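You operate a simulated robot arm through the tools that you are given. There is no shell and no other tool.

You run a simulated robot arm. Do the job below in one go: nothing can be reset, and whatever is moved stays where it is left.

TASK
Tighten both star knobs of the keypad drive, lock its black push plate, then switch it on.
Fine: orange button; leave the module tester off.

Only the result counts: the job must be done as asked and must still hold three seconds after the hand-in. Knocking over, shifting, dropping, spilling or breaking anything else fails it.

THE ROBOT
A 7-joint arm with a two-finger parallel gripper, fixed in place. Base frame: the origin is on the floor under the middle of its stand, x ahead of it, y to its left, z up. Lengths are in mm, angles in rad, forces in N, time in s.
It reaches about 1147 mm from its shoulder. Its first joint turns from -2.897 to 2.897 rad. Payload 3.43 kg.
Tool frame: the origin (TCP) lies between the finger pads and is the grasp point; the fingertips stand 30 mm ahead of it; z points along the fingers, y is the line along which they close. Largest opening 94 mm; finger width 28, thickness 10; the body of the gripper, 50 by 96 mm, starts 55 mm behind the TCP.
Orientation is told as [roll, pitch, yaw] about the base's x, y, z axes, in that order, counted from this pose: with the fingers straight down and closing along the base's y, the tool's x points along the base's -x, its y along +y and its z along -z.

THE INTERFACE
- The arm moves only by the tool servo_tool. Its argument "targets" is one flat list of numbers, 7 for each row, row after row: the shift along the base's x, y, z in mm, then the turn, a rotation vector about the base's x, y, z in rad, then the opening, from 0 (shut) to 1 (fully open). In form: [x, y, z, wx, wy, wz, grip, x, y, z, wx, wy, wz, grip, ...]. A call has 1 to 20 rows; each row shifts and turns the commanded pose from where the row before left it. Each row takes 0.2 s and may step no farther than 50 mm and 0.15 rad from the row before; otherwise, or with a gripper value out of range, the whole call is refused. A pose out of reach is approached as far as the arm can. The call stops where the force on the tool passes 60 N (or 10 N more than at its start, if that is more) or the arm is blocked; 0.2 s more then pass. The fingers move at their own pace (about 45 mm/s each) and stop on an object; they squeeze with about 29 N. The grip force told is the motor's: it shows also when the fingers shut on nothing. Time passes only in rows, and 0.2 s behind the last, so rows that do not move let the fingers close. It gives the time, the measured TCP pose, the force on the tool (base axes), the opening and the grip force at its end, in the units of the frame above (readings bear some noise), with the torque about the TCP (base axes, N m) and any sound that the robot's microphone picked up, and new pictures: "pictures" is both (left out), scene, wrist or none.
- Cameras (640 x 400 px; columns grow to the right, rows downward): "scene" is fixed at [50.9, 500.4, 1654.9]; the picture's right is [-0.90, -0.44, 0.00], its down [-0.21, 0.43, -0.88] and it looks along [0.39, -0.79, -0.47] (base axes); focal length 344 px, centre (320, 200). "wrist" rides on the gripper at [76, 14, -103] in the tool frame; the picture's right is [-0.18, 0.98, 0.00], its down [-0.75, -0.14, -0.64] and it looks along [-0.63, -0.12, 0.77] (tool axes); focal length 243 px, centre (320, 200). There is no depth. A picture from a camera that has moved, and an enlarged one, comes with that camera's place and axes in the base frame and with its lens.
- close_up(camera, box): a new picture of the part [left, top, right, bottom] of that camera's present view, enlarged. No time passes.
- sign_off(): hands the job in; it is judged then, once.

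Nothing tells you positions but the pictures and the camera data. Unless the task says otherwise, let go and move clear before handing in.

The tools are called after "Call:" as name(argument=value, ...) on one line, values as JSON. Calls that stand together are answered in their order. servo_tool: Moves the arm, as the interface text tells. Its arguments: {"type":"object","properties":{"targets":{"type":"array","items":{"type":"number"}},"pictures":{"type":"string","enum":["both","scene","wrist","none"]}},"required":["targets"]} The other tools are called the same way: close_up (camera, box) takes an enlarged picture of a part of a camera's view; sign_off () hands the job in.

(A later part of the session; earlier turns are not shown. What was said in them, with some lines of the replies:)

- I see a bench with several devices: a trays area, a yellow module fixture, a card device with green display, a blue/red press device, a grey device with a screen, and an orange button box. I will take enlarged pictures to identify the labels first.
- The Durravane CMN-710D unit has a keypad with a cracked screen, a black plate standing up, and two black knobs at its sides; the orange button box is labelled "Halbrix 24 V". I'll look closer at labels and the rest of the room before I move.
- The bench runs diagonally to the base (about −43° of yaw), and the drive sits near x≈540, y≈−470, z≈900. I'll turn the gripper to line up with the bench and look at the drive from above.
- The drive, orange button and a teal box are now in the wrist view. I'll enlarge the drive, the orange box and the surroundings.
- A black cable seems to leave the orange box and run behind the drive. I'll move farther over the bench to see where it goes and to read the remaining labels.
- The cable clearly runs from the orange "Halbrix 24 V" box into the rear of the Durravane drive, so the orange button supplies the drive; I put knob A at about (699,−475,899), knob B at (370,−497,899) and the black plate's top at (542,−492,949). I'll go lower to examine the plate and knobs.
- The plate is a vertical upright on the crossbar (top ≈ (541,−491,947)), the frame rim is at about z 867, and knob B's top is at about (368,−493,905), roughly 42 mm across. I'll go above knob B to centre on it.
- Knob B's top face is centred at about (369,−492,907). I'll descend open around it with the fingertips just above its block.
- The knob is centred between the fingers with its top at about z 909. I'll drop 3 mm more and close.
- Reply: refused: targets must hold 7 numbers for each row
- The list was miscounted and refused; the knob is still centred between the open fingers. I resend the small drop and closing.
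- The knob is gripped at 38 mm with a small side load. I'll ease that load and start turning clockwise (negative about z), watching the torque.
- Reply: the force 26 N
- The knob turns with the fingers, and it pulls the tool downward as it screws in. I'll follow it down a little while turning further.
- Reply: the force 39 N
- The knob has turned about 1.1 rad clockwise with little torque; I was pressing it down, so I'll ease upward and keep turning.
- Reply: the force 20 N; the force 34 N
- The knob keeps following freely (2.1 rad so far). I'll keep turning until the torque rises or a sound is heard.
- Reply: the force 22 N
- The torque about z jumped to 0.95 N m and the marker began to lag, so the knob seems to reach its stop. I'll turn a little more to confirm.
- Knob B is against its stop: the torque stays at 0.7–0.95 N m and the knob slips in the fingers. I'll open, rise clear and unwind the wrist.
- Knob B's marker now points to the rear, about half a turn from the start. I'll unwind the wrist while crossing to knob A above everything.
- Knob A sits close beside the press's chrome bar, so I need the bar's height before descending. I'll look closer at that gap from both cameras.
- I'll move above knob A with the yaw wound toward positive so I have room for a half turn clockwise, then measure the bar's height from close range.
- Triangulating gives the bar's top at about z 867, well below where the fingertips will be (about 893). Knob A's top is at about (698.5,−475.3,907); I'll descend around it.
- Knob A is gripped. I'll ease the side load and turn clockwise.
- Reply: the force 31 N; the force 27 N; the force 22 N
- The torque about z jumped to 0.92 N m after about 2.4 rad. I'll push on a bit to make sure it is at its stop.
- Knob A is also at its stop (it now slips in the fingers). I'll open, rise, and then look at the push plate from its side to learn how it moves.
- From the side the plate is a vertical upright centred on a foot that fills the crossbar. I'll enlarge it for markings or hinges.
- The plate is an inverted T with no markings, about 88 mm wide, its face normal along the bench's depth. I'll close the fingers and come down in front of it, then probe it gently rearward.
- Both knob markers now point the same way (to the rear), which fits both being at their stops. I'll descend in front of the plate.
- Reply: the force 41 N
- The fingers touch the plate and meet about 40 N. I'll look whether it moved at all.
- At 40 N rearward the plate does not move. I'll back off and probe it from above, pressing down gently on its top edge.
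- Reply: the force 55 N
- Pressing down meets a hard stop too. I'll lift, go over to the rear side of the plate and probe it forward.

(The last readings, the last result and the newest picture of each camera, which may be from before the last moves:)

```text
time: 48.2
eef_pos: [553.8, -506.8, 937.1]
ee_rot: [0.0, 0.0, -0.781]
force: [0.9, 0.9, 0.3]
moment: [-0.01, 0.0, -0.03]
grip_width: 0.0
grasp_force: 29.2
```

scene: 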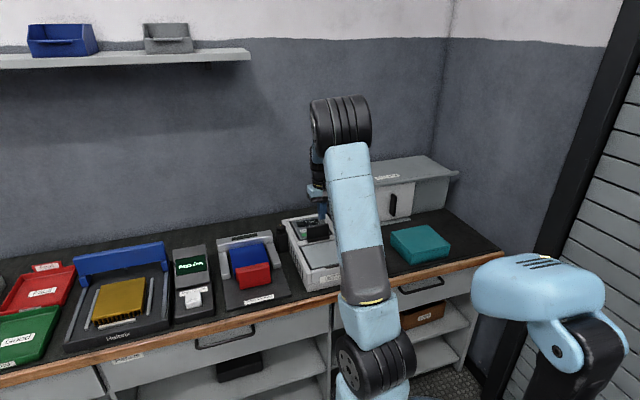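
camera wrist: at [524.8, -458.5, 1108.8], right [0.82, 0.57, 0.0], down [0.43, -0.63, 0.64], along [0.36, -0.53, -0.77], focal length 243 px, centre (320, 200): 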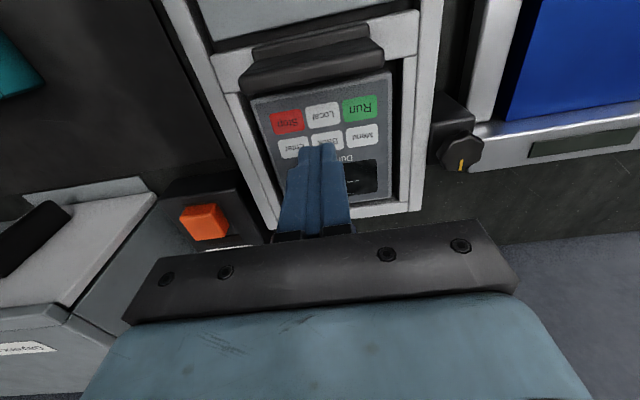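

Call:
servo_tool(targets=[-1.4, 1.4, 0, 0, 0, 0, 0, -1.4, 1.4, 0, 0, 0, 0, 0], pictures="none")

```text
time: 48.8
eef_pos: [551.7, -503.0, 937.1]
ee_rot: [-0.001, -0.001, -0.784]
force: [1.0, -1.4, 0.2]
moment: [0.02, -0.02, -0.03]
grip_width: 0.0
grasp_force: 29.6
```

Call:
servo_tool(targets=[-0.8, 0.8, 0, 0, 0, 0, 0, -0.8, 0.8, 0, 0, 0, 0, 0, -0.8, 0.8, 0, 0, 0, 0, 0], pictures="wrist")

Call:
close_up(camera="wrist", box=[200, 20, 440, 200])

```text
time: 49.6
eef_pos: [549.5, -499.5, 935.4]
ee_rot: [0.001, 0.001, -0.783]
force: [1.0, -0.7, 0.3]
moment: [-0.02, 0.01, -0.05]
grip_width: 0.0
grasp_force: 29.9
camera wrist: at [505.0, -437.0, 1039.3], right [0.82, 0.57, 0.0], down [0.43, -0.63, 0.64], along [0.36, -0.53, -0.77], focal length 243 px, centre (320, 200)
```

wrist: 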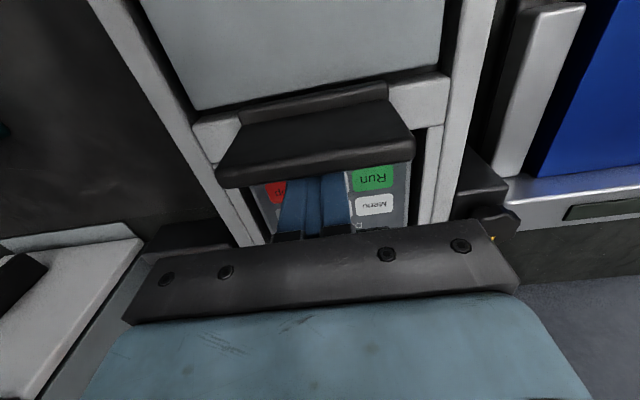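

```text
2.22 times, centred on (320, 110) of wrist
camera zoom: at [505.0, -437.0, 1039.3], right [0.82, 0.57, 0.0], down [0.43, -0.63, 0.64], along [0.36, -0.53, -0.77], focal length 539 px, centre (320, 400)
```

zoom: 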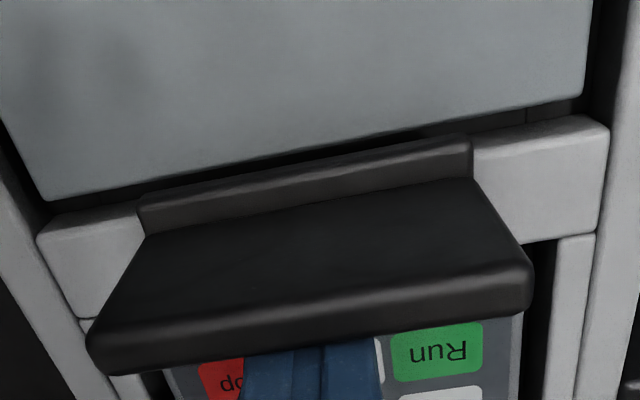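

The plate slides forward with almost no force: its foot now overhangs the crossbar's front edge. So forward is its travel; I'll keep pushing gently until it stops or clicks.

Call:
servo_tool(targets=[-1.4, 1.4, 0, 0, 0, 0, 0, -1.4, 1.4, 0, 0, 0, 0, 0, -1.4, 1.4, 0, 0, 0, 0, 0, -1.4, 1.4, 0, 0, 0, 0, 0], pictures="wrist")

Call:
close_up(camera="wrist", box=[200, 20, 440, 200])

Call:
close_up(camera="scene", box=[270, 190, 370, 260])

```text
time: 50.6
eef_pos: [544.0, -494.8, 936.6]
ee_rot: [0.0, 0.001, -0.784]
force: [0.8, -0.7, 0.7]
moment: [-0.03, 0.02, -0.09]
grip_width: 0.0
grasp_force: 28.9
camera wrist: at [498.9, -431.8, 1039.5], right [0.82, 0.57, 0.0], down [0.43, -0.63, 0.64], along [0.36, -0.53, -0.77], focal length 243 px, centre (320, 200)
```

wrist: 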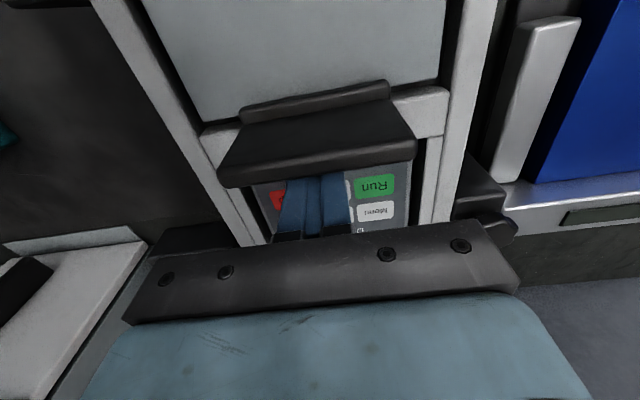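

```text
2.22 times, centred on (320, 110) of wrist
camera zoom: at [498.9, -431.8, 1039.5], right [0.82, 0.57, 0.0], down [0.43, -0.63, 0.64], along [0.36, -0.53, -0.77], focal length 539 px, centre (320, 400)
```

zoom: 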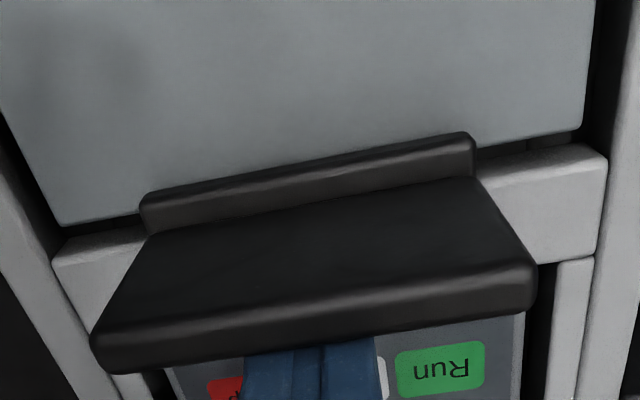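

```text
5.71 times, centred on (320, 225) of scene
camera zoom: at [50.9, 500.4, 1654.9], right [-0.9, -0.44, 0.0], down [-0.21, 0.43, -0.88], along [0.39, -0.79, -0.47], focal length 1967 px, centre (320, 57)
```

zoom: 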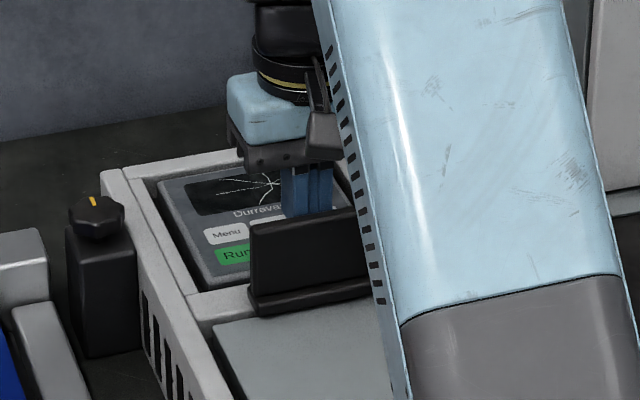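

Call:
servo_tool(targets=[-1.4, 1.4, 0, 0, 0, 0, 0, -1.4, 1.4, 0, 0, 0, 0, 0, -1.4, 1.4, 0, 0, 0, 0, 0, -1.4, 1.4, 0, 0, 0, 0, 0], pictures="none")

```text
time: 51.6
eef_pos: [539.0, -490.3, 937.6]
ee_rot: [-0.001, -0.001, -0.785]
force: [15.7, -19.9, -6.4]
moment: [0.19, 0.2, -0.14]
grip_width: 0.0
grasp_force: 29.2
```

Resistance has risen to about 25 N. I'll look at it and then push a little further for a click.

Call:
servo_tool(targets=[-0.7, 0.7, 0, 0, 0, 0, 0, -0.5, 0.5, 0, 0, 0, 0, 0], pictures="wrist")

Call:
close_up(camera="wrist", box=[200, 20, 440, 200])

Call:
close_up(camera="scene", box=[270, 190, 370, 260])

```text
time: 52.2
eef_pos: [539.4, -490.8, 936.5]
ee_rot: [0.0, -0.002, -0.783]
force: [33.1, -36.9, 2.3]
moment: [0.5, 0.43, -0.28]
grip_width: 0.0
grasp_force: 29.5
camera wrist: at [494.7, -427.6, 1039.2], right [0.82, 0.57, 0.0], down [0.43, -0.63, 0.64], along [0.37, -0.53, -0.76], focal length 243 px, centre (320, 200)
```

wrist: 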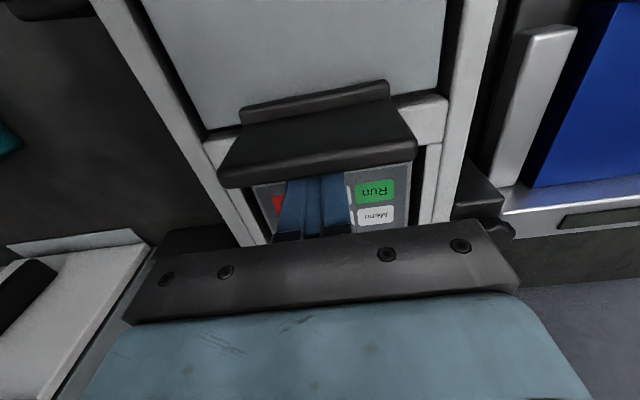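

```text
2.22 times, centred on (320, 110) of wrist
camera zoom: at [494.7, -427.6, 1039.2], right [0.82, 0.57, 0.0], down [0.43, -0.63, 0.64], along [0.37, -0.53, -0.76], focal length 539 px, centre (320, 400)
```

zoom: 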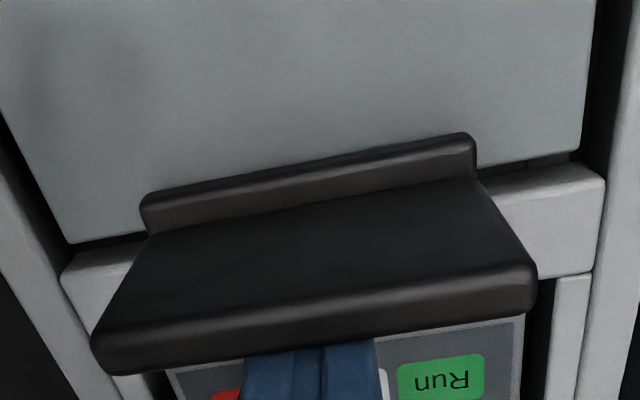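

```text
5.71 times, centred on (320, 225) of scene
camera zoom: at [50.9, 500.4, 1654.9], right [-0.9, -0.44, 0.0], down [-0.21, 0.43, -0.88], along [0.39, -0.79, -0.47], focal length 1967 px, centre (320, 57)
```

zoom: 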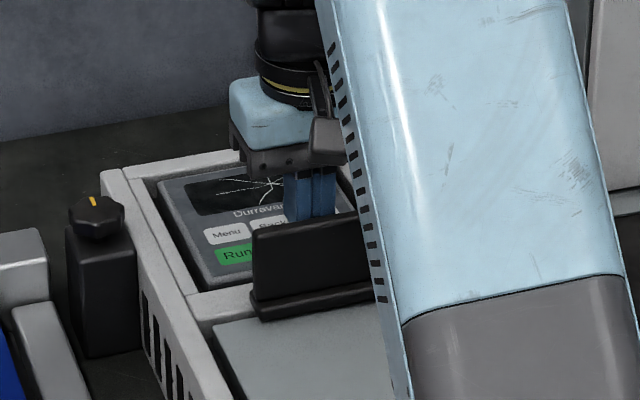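

The plate has reached a hard stop at its forward end (about 20 mm of travel, 50 N). I'll back the fingers off, rise and check that it stays there.

Call:
servo_tool(targets=[3, -3, 0, 0, 0, 0, 0, 7, -7, 0, 0, 0, 0, 0, 10, -10, 0, 0, 0, 0, 0, 0, 0, 40, 0, 0, 0, 0, 0, 0, 40, 0, 0, 0, 0, 0, 0, 0, 0, 0, 0, 0])

Call:
close_up(camera="wrist", box=[200, 20, 440, 200])

Call:
close_up(camera="scene", box=[270, 190, 370, 260])

```text
time: 53.6
eef_pos: [558.1, -506.7, 1016.8]
ee_rot: [0.0, -0.003, -0.783]
force: [0.6, 0.5, 0.8]
moment: [0.0, 0.02, 0.02]
grip_width: 0.1
grasp_force: 29.0
camera wrist: at [513.2, -444.5, 1119.3], right [0.82, 0.57, 0.0], down [0.43, -0.63, 0.64], along [0.36, -0.53, -0.77], focal length 243 px, centre (320, 200)
```

scene: 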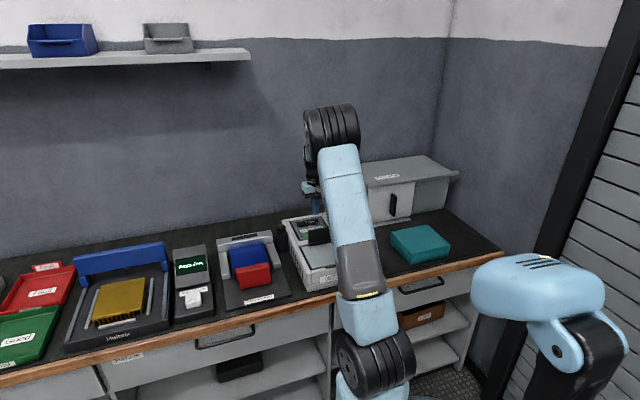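
wrist: 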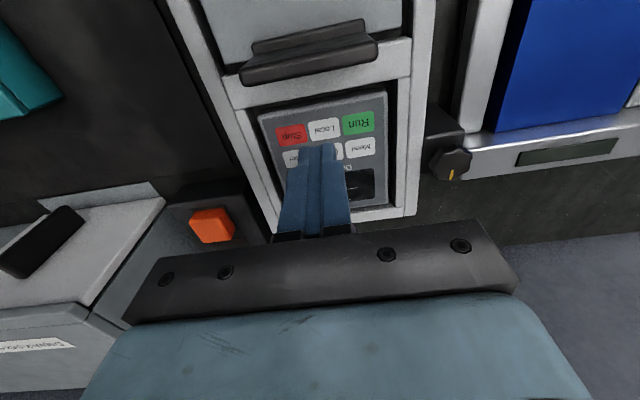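

```text
2.22 times, centred on (320, 110) of wrist
camera zoom: at [513.2, -444.5, 1119.3], right [0.82, 0.57, 0.0], down [0.43, -0.63, 0.64], along [0.36, -0.53, -0.77], focal length 539 px, centre (320, 400)
```

zoom: 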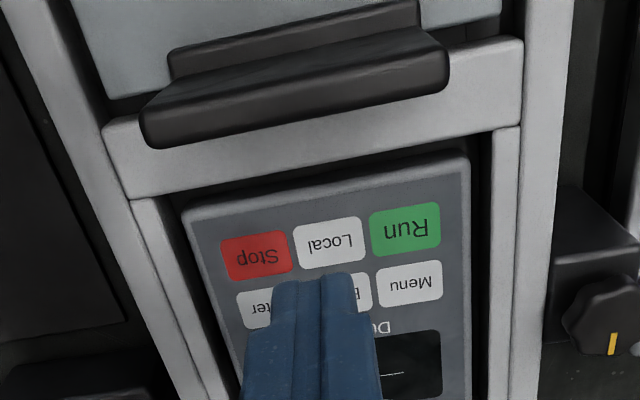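

```text
5.71 times, centred on (320, 225) of scene
camera zoom: at [50.9, 500.4, 1654.9], right [-0.9, -0.44, 0.0], down [-0.21, 0.43, -0.88], along [0.39, -0.79, -0.47], focal length 1967 px, centre (320, 57)
```

zoom: 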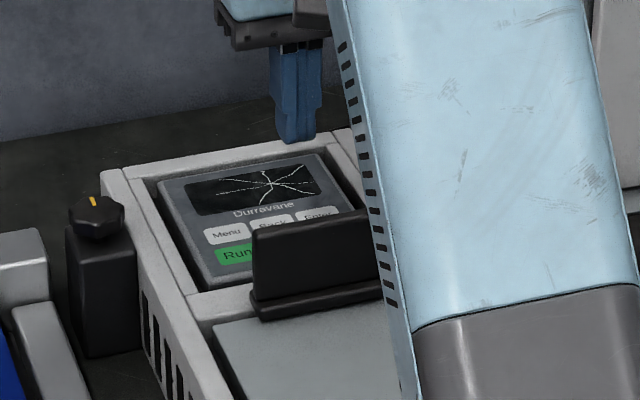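

The plate stays at its forward position, with its foot over the front cover. Next is the orange button at about (530,−743,875), close beside the tall Dapwick cabinet, so I'll check the clearance there.

Call:
close_up(camera="wrist", box=[0, 150, 290, 350])

Call:
close_up(camera="scene", box=[330, 140, 480, 250])

```text
2.00 times, centred on (145, 250) of wrist
camera zoom: at [513.2, -444.5, 1119.3], right [0.82, 0.57, 0.0], down [0.43, -0.63, 0.64], along [0.36, -0.53, -0.77], focal length 485 px, centre (670, 100)
```

zoom: 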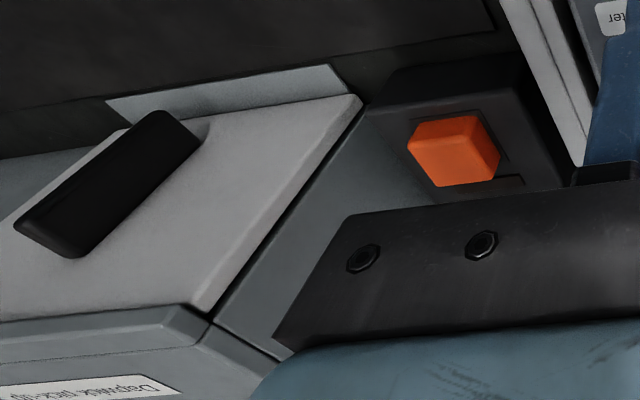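

```text
3.64 times, centred on (405, 195) of scene
camera zoom: at [50.9, 500.4, 1654.9], right [-0.9, -0.44, 0.0], down [-0.21, 0.43, -0.88], along [0.39, -0.79, -0.47], focal length 1252 px, centre (11, 218)
```

zoom: 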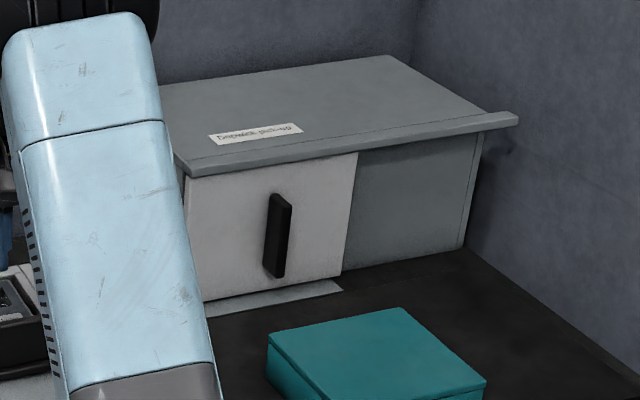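

The cabinet's near side is about 108 mm from the button, which leaves room. I'll move above the orange button with the fingers closed.

Call:
servo_tool(targets=[-5, -36, 0, 0, 0, 0, 0, -5, -36, 0, 0, 0, 0, 0, -5, -36, 0, 0, 0, 0, 0, -5, -36, 0, 0, 0, 0, 0, -5, -36, 0, 0, 0, 0, 0, 0, 0, 0, 0, 0, 0, 0])

Call:
close_up(camera="wrist", box=[220, 50, 440, 220])

```text
time: 55.0
eef_pos: [531.8, -689.8, 1016.2]
ee_rot: [-0.001, 0.0, -0.783]
force: [0.6, 0.7, -0.5]
moment: [-0.02, -0.01, -0.03]
grip_width: 0.0
grasp_force: 28.9
camera wrist: at [487.4, -626.7, 1119.4], right [0.82, 0.57, 0.0], down [0.44, -0.63, 0.64], along [0.36, -0.53, -0.77], focal length 243 px, centre (320, 200)
```

scene: 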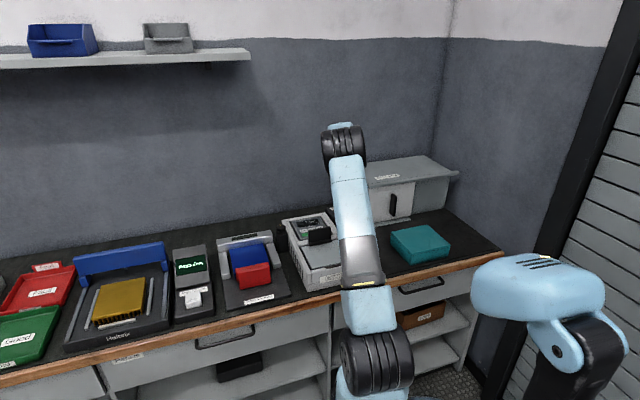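
wrist: 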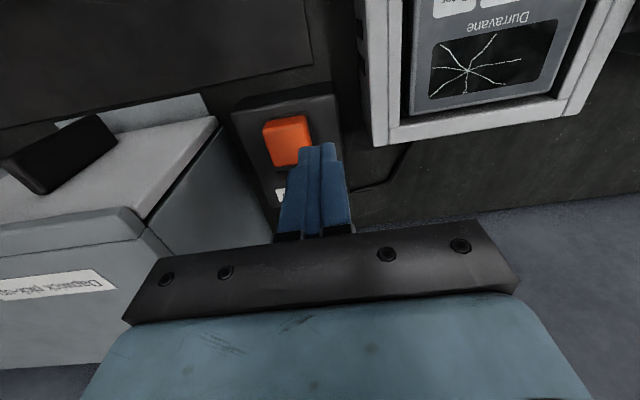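

```text
2.35 times, centred on (330, 135) of wrist
camera zoom: at [487.4, -626.7, 1119.4], right [0.82, 0.57, 0.0], down [0.44, -0.63, 0.64], along [0.36, -0.53, -0.77], focal length 571 px, centre (296, 353)
```

zoom: 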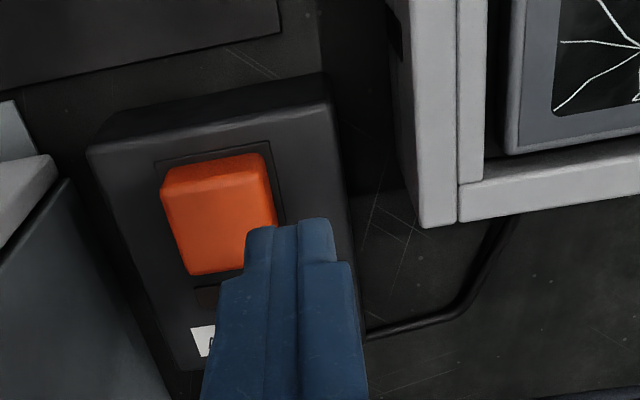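

The orange button's top is at about (532,−756,865). I'll move over it and come down to about 15 mm above it.

Call:
servo_tool(targets=[0, -33, 0, 0, 0, 0, 0, 0, -33, 0, 0, 0, 0, 0, 0, 0, -35, 0, 0, 0, 0, 0, 0, -35, 0, 0, 0, 0, 0, 0, -25, 0, 0, 0, 0, 0, 0, 0, 0, 0, 0, 0])

Call:
close_up(camera="wrist", box=[220, 80, 440, 250])

```text
time: 56.4
eef_pos: [533.2, -754.3, 922.6]
ee_rot: [0.0, -0.001, -0.783]
force: [-0.3, -0.2, -0.3]
moment: [-0.03, 0.03, 0.03]
grip_width: 0.1
grasp_force: 29.0
camera wrist: at [488.4, -691.5, 1025.0], right [0.82, 0.57, 0.0], down [0.43, -0.63, 0.64], along [0.36, -0.53, -0.77], focal length 243 px, centre (320, 200)
```

scene: 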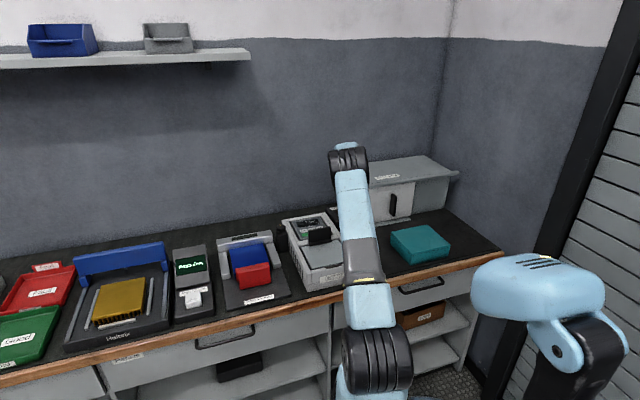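
wrist: 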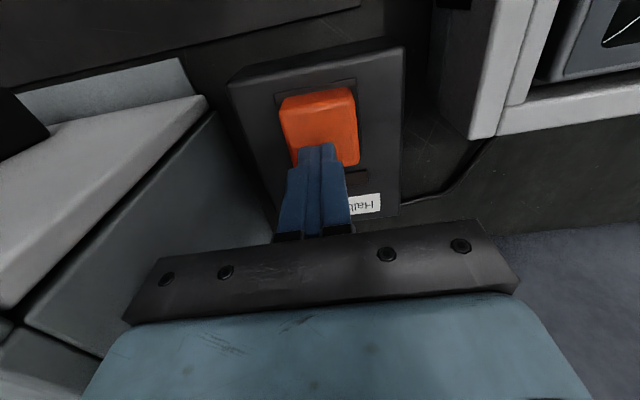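

```text
2.35 times, centred on (330, 165) of wrist
camera zoom: at [488.4, -691.5, 1025.0], right [0.82, 0.57, 0.0], down [0.43, -0.63, 0.64], along [0.36, -0.53, -0.77], focal length 571 px, centre (296, 282)
```

zoom: 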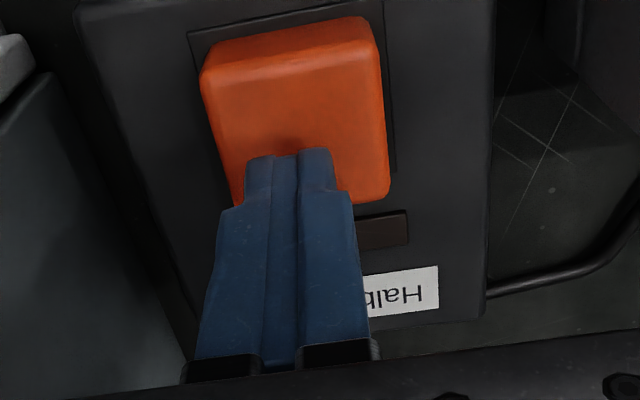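

Call:
servo_tool(targets=[-1.5, 1.5, -10, 0, 0, 0, 0, 0, 0, -8, 0, 0, 0, 0, 0, 0, -3, 0, 0, 0, 0], pictures="none")

```text
time: 57.2
eef_pos: [531.3, -752.3, 900.9]
ee_rot: [0.001, 0.0, -0.782]
force: [2.3, 0.7, 3.8]
moment: [-0.01, -0.12, 0.0]
grip_width: 0.1
grasp_force: 28.9
heard: click
```

A click was heard at a light press. I'll look at the indicator before doing anything more.

Call:
close_up(camera="wrist", box=[220, 80, 440, 250])

Call:
close_up(camera="scene", box=[270, 180, 380, 270])

```text
2.35 times, centred on (330, 165) of wrist
camera zoom: at [486.9, -689.7, 1003.9], right [0.82, 0.57, 0.0], down [0.43, -0.63, 0.64], along [0.36, -0.53, -0.77], focal length 571 px, centre (296, 282)
```

zoom: 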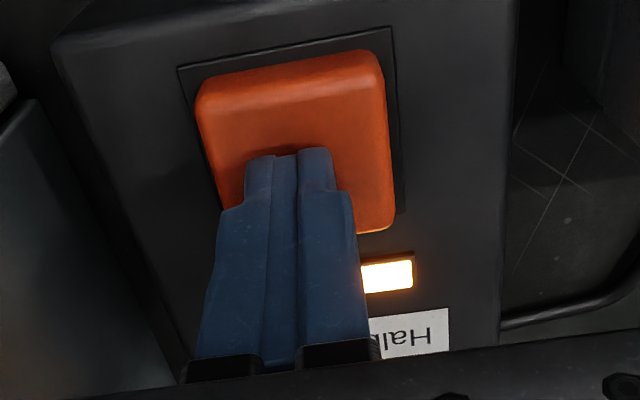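

```text
4.44 times, centred on (325, 225) of scene
camera zoom: at [50.9, 500.4, 1654.9], right [-0.9, -0.44, 0.0], down [-0.21, 0.43, -0.88], along [0.39, -0.79, -0.47], focal length 1530 px, centre (298, 89)
```

zoom: 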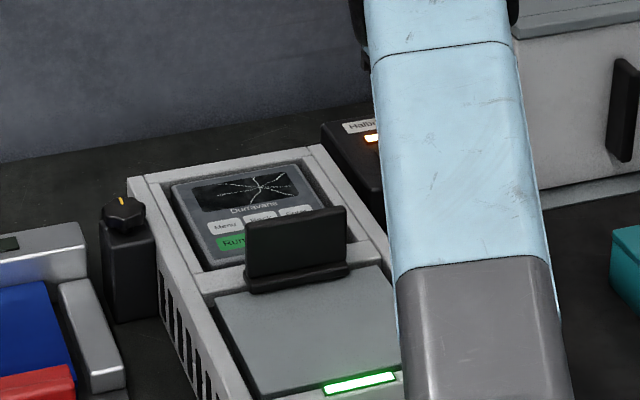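

The box's lamp is lit and the drive's front indicator glows green. I'll lift straight off the button and clear, then check everything.

Call:
servo_tool(targets=[0, 0, 5, 0, 0, 0, 0, 0, 0, 30, 0, 0, 0, 0, 0, 0, 40, 0, 0, 0, 0, 0, 0, 40, 0, 0, 0, 0, 0, 36, 0, 0, 0, 0, 0, 0, 36, 0, 0, 0, 0, 0, 0, 36, 0, 0, 0, 0, 0, 0, 36, 10, 0, 0, 0, 0, 0, 36, 30, 0, 0, 0, 0, 0, 36, 30, 0, 0, 0, 0, 0, 36, 30, 0, 0, 0, 0, 0, 0, 0, 0, 0, 0, 0])

Call:
close_up(camera="scene", box=[200, 180, 380, 310])

Call:
close_up(camera="scene", box=[0, 220, 220, 370])

Call:
close_up(camera="wrist", box=[150, 0, 450, 240])

```text
time: 59.8
eef_pos: [532.3, -500.5, 1115.9]
ee_rot: [0.0, -0.001, -0.784]
force: [-1.2, 0.3, -0.4]
moment: [-0.02, -0.02, 0.02]
grip_width: 0.1
grasp_force: 29.1
camera wrist: at [487.0, -437.3, 1219.8], right [0.82, 0.57, 0.0], down [0.43, -0.63, 0.64], along [0.36, -0.53, -0.77], focal length 243 px, centre (320, 200)
```

scene: 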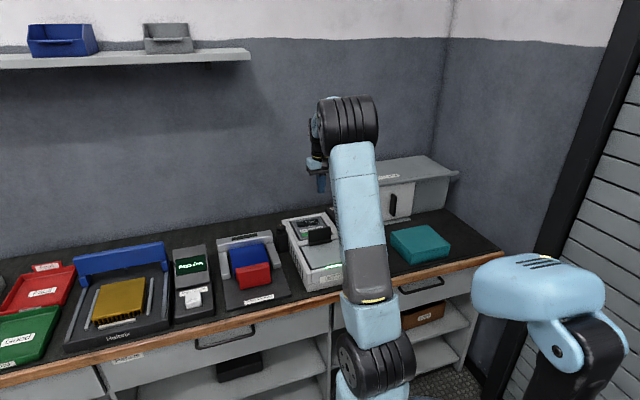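
wrist: 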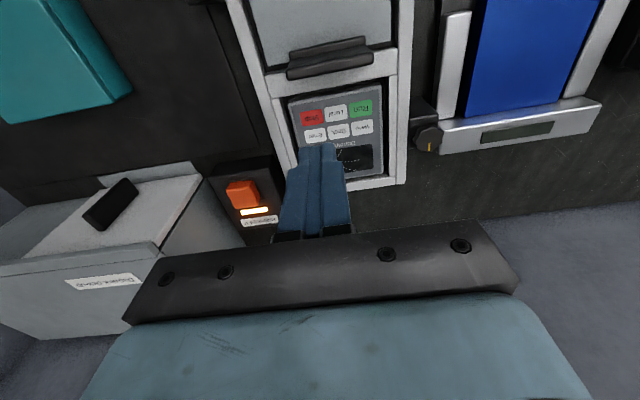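

```text
3.08 times, centred on (290, 245) of scene
camera zoom: at [50.9, 500.4, 1654.9], right [-0.9, -0.44, 0.0], down [-0.21, 0.43, -0.88], along [0.39, -0.79, -0.47], focal length 1059 px, centre (412, 62)
```

zoom: 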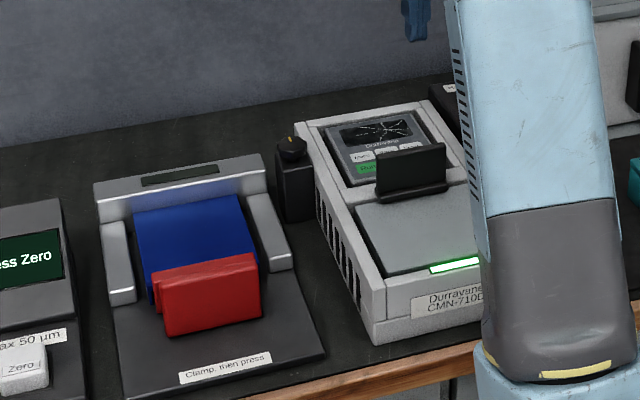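

```text
2.67 times, centred on (110, 295) of scene
camera zoom: at [50.9, 500.4, 1654.9], right [-0.9, -0.44, 0.0], down [-0.21, 0.43, -0.88], along [0.39, -0.79, -0.47], focal length 918 px, centre (880, -53)
```

zoom: 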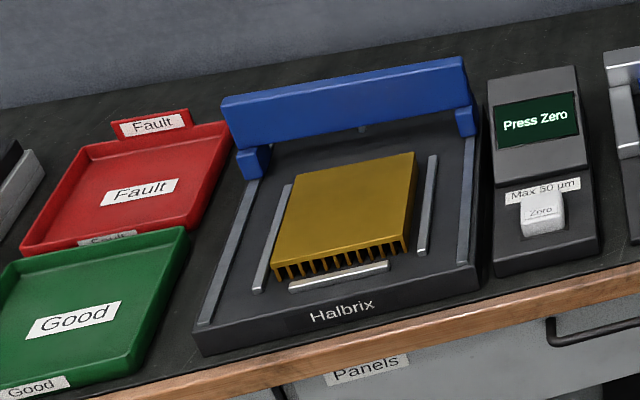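

```text
1.67 times, centred on (300, 120) of wrist
camera zoom: at [487.0, -437.3, 1219.8], right [0.82, 0.57, 0.0], down [0.43, -0.63, 0.64], along [0.36, -0.53, -0.77], focal length 404 px, centre (353, 333)
```

zoom: 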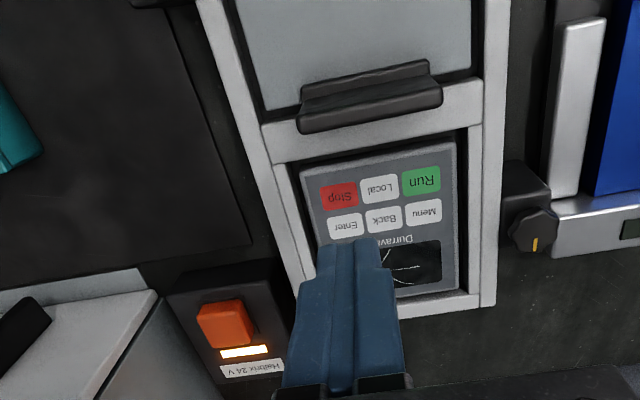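

The drive's lamp stays green, the orange box's lamp is on, and the other devices look unchanged. I'll draw back a little and check once more before handing in.

Call:
servo_tool(targets=[-25, 25, 10, 0, 0, 0, 0.5, -25, 25, 10, 0, 0, 0, 0.5, -25, 25, 10, 0, 0, 0, 0.5, -25, 25, 10, 0, 0, 0, 0.5, 0, 0, 0, 0, 0, 0, 0.5, 0, 0, 0, 0, 0, 0, 0.5])

Call:
close_up(camera="wrist", box=[170, 40, 450, 240])

```text
time: 61.2
eef_pos: [430.7, -399.4, 1155.9]
ee_rot: [-0.002, -0.001, -0.784]
force: [0.3, -1.3, 0.2]
moment: [-0.02, -0.02, 0.01]
grip_width: 46.9
grasp_force: 0.1
camera wrist: at [386.8, -336.9, 1258.6], right [0.82, 0.57, 0.0], down [0.43, -0.63, 0.64], along [0.36, -0.53, -0.77], focal length 243 px, centre (320, 200)
```

scene: 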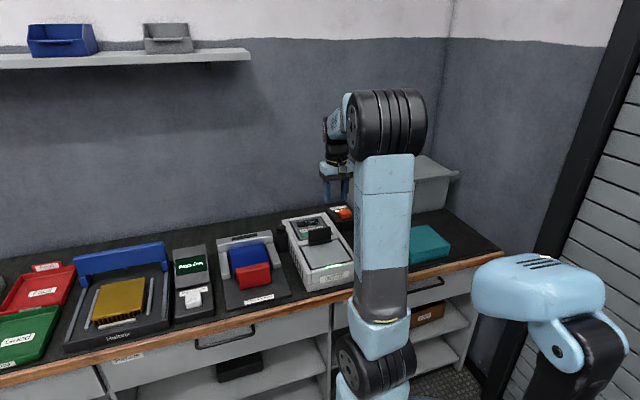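
wrist: 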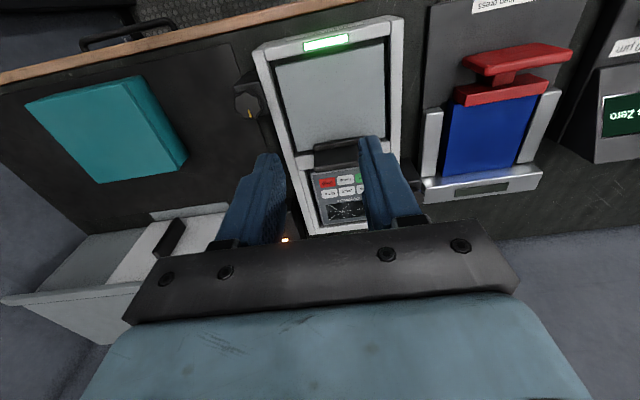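

```text
2.00 times, centred on (310, 140) of wrist
camera zoom: at [386.8, -336.9, 1258.6], right [0.82, 0.57, 0.0], down [0.43, -0.63, 0.64], along [0.36, -0.53, -0.77], focal length 485 px, centre (340, 320)
```

zoom: 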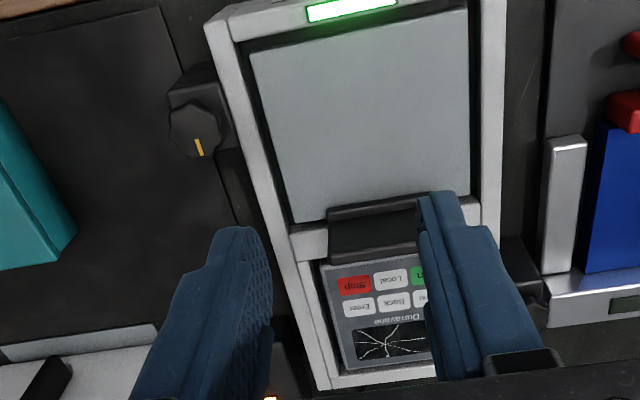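

The drive shows a steady green lamp, both knobs are tight, the plate is at its forward stop, the orange box's lamp is lit, and nothing else has changed. The gripper is clear, so I hand in.

Call:
sign_off()

```text
The job is handed in.
```

The Durravane keypad drive is switched on and its front lamp is steady green. I handed the job in with the gripper clear of the bench.

- **Star knobs:** I turned both clockwise until they hit a stop. The torque rose to about 0.9 N m and the knobs began to slip in the fingers. Their markers now point the same way, to the rear.
- **Black push plate:** I slid it about 20 mm forward, away from the keypad, until it met a hard stop at about 50 N. It stayed there when I backed off. The plate has no markings and made no click. I took forward as locked because it would not move rearward or down.
- **Orange button:** I pressed it once, heard a click, and the lamp on its "Halbrix 24 V" box came on. I used it as the drive's switch because its cable runs into the back of the drive.
- **Module tester:** I didn't touch it. No unit on the bench is labelled "module tester". The two likeliest, the Halbrix heat-sink unit and the "Clamp, then press" unit, showed no lamps or display afterwards.

Nothing else on the bench looked moved in the last pictures.
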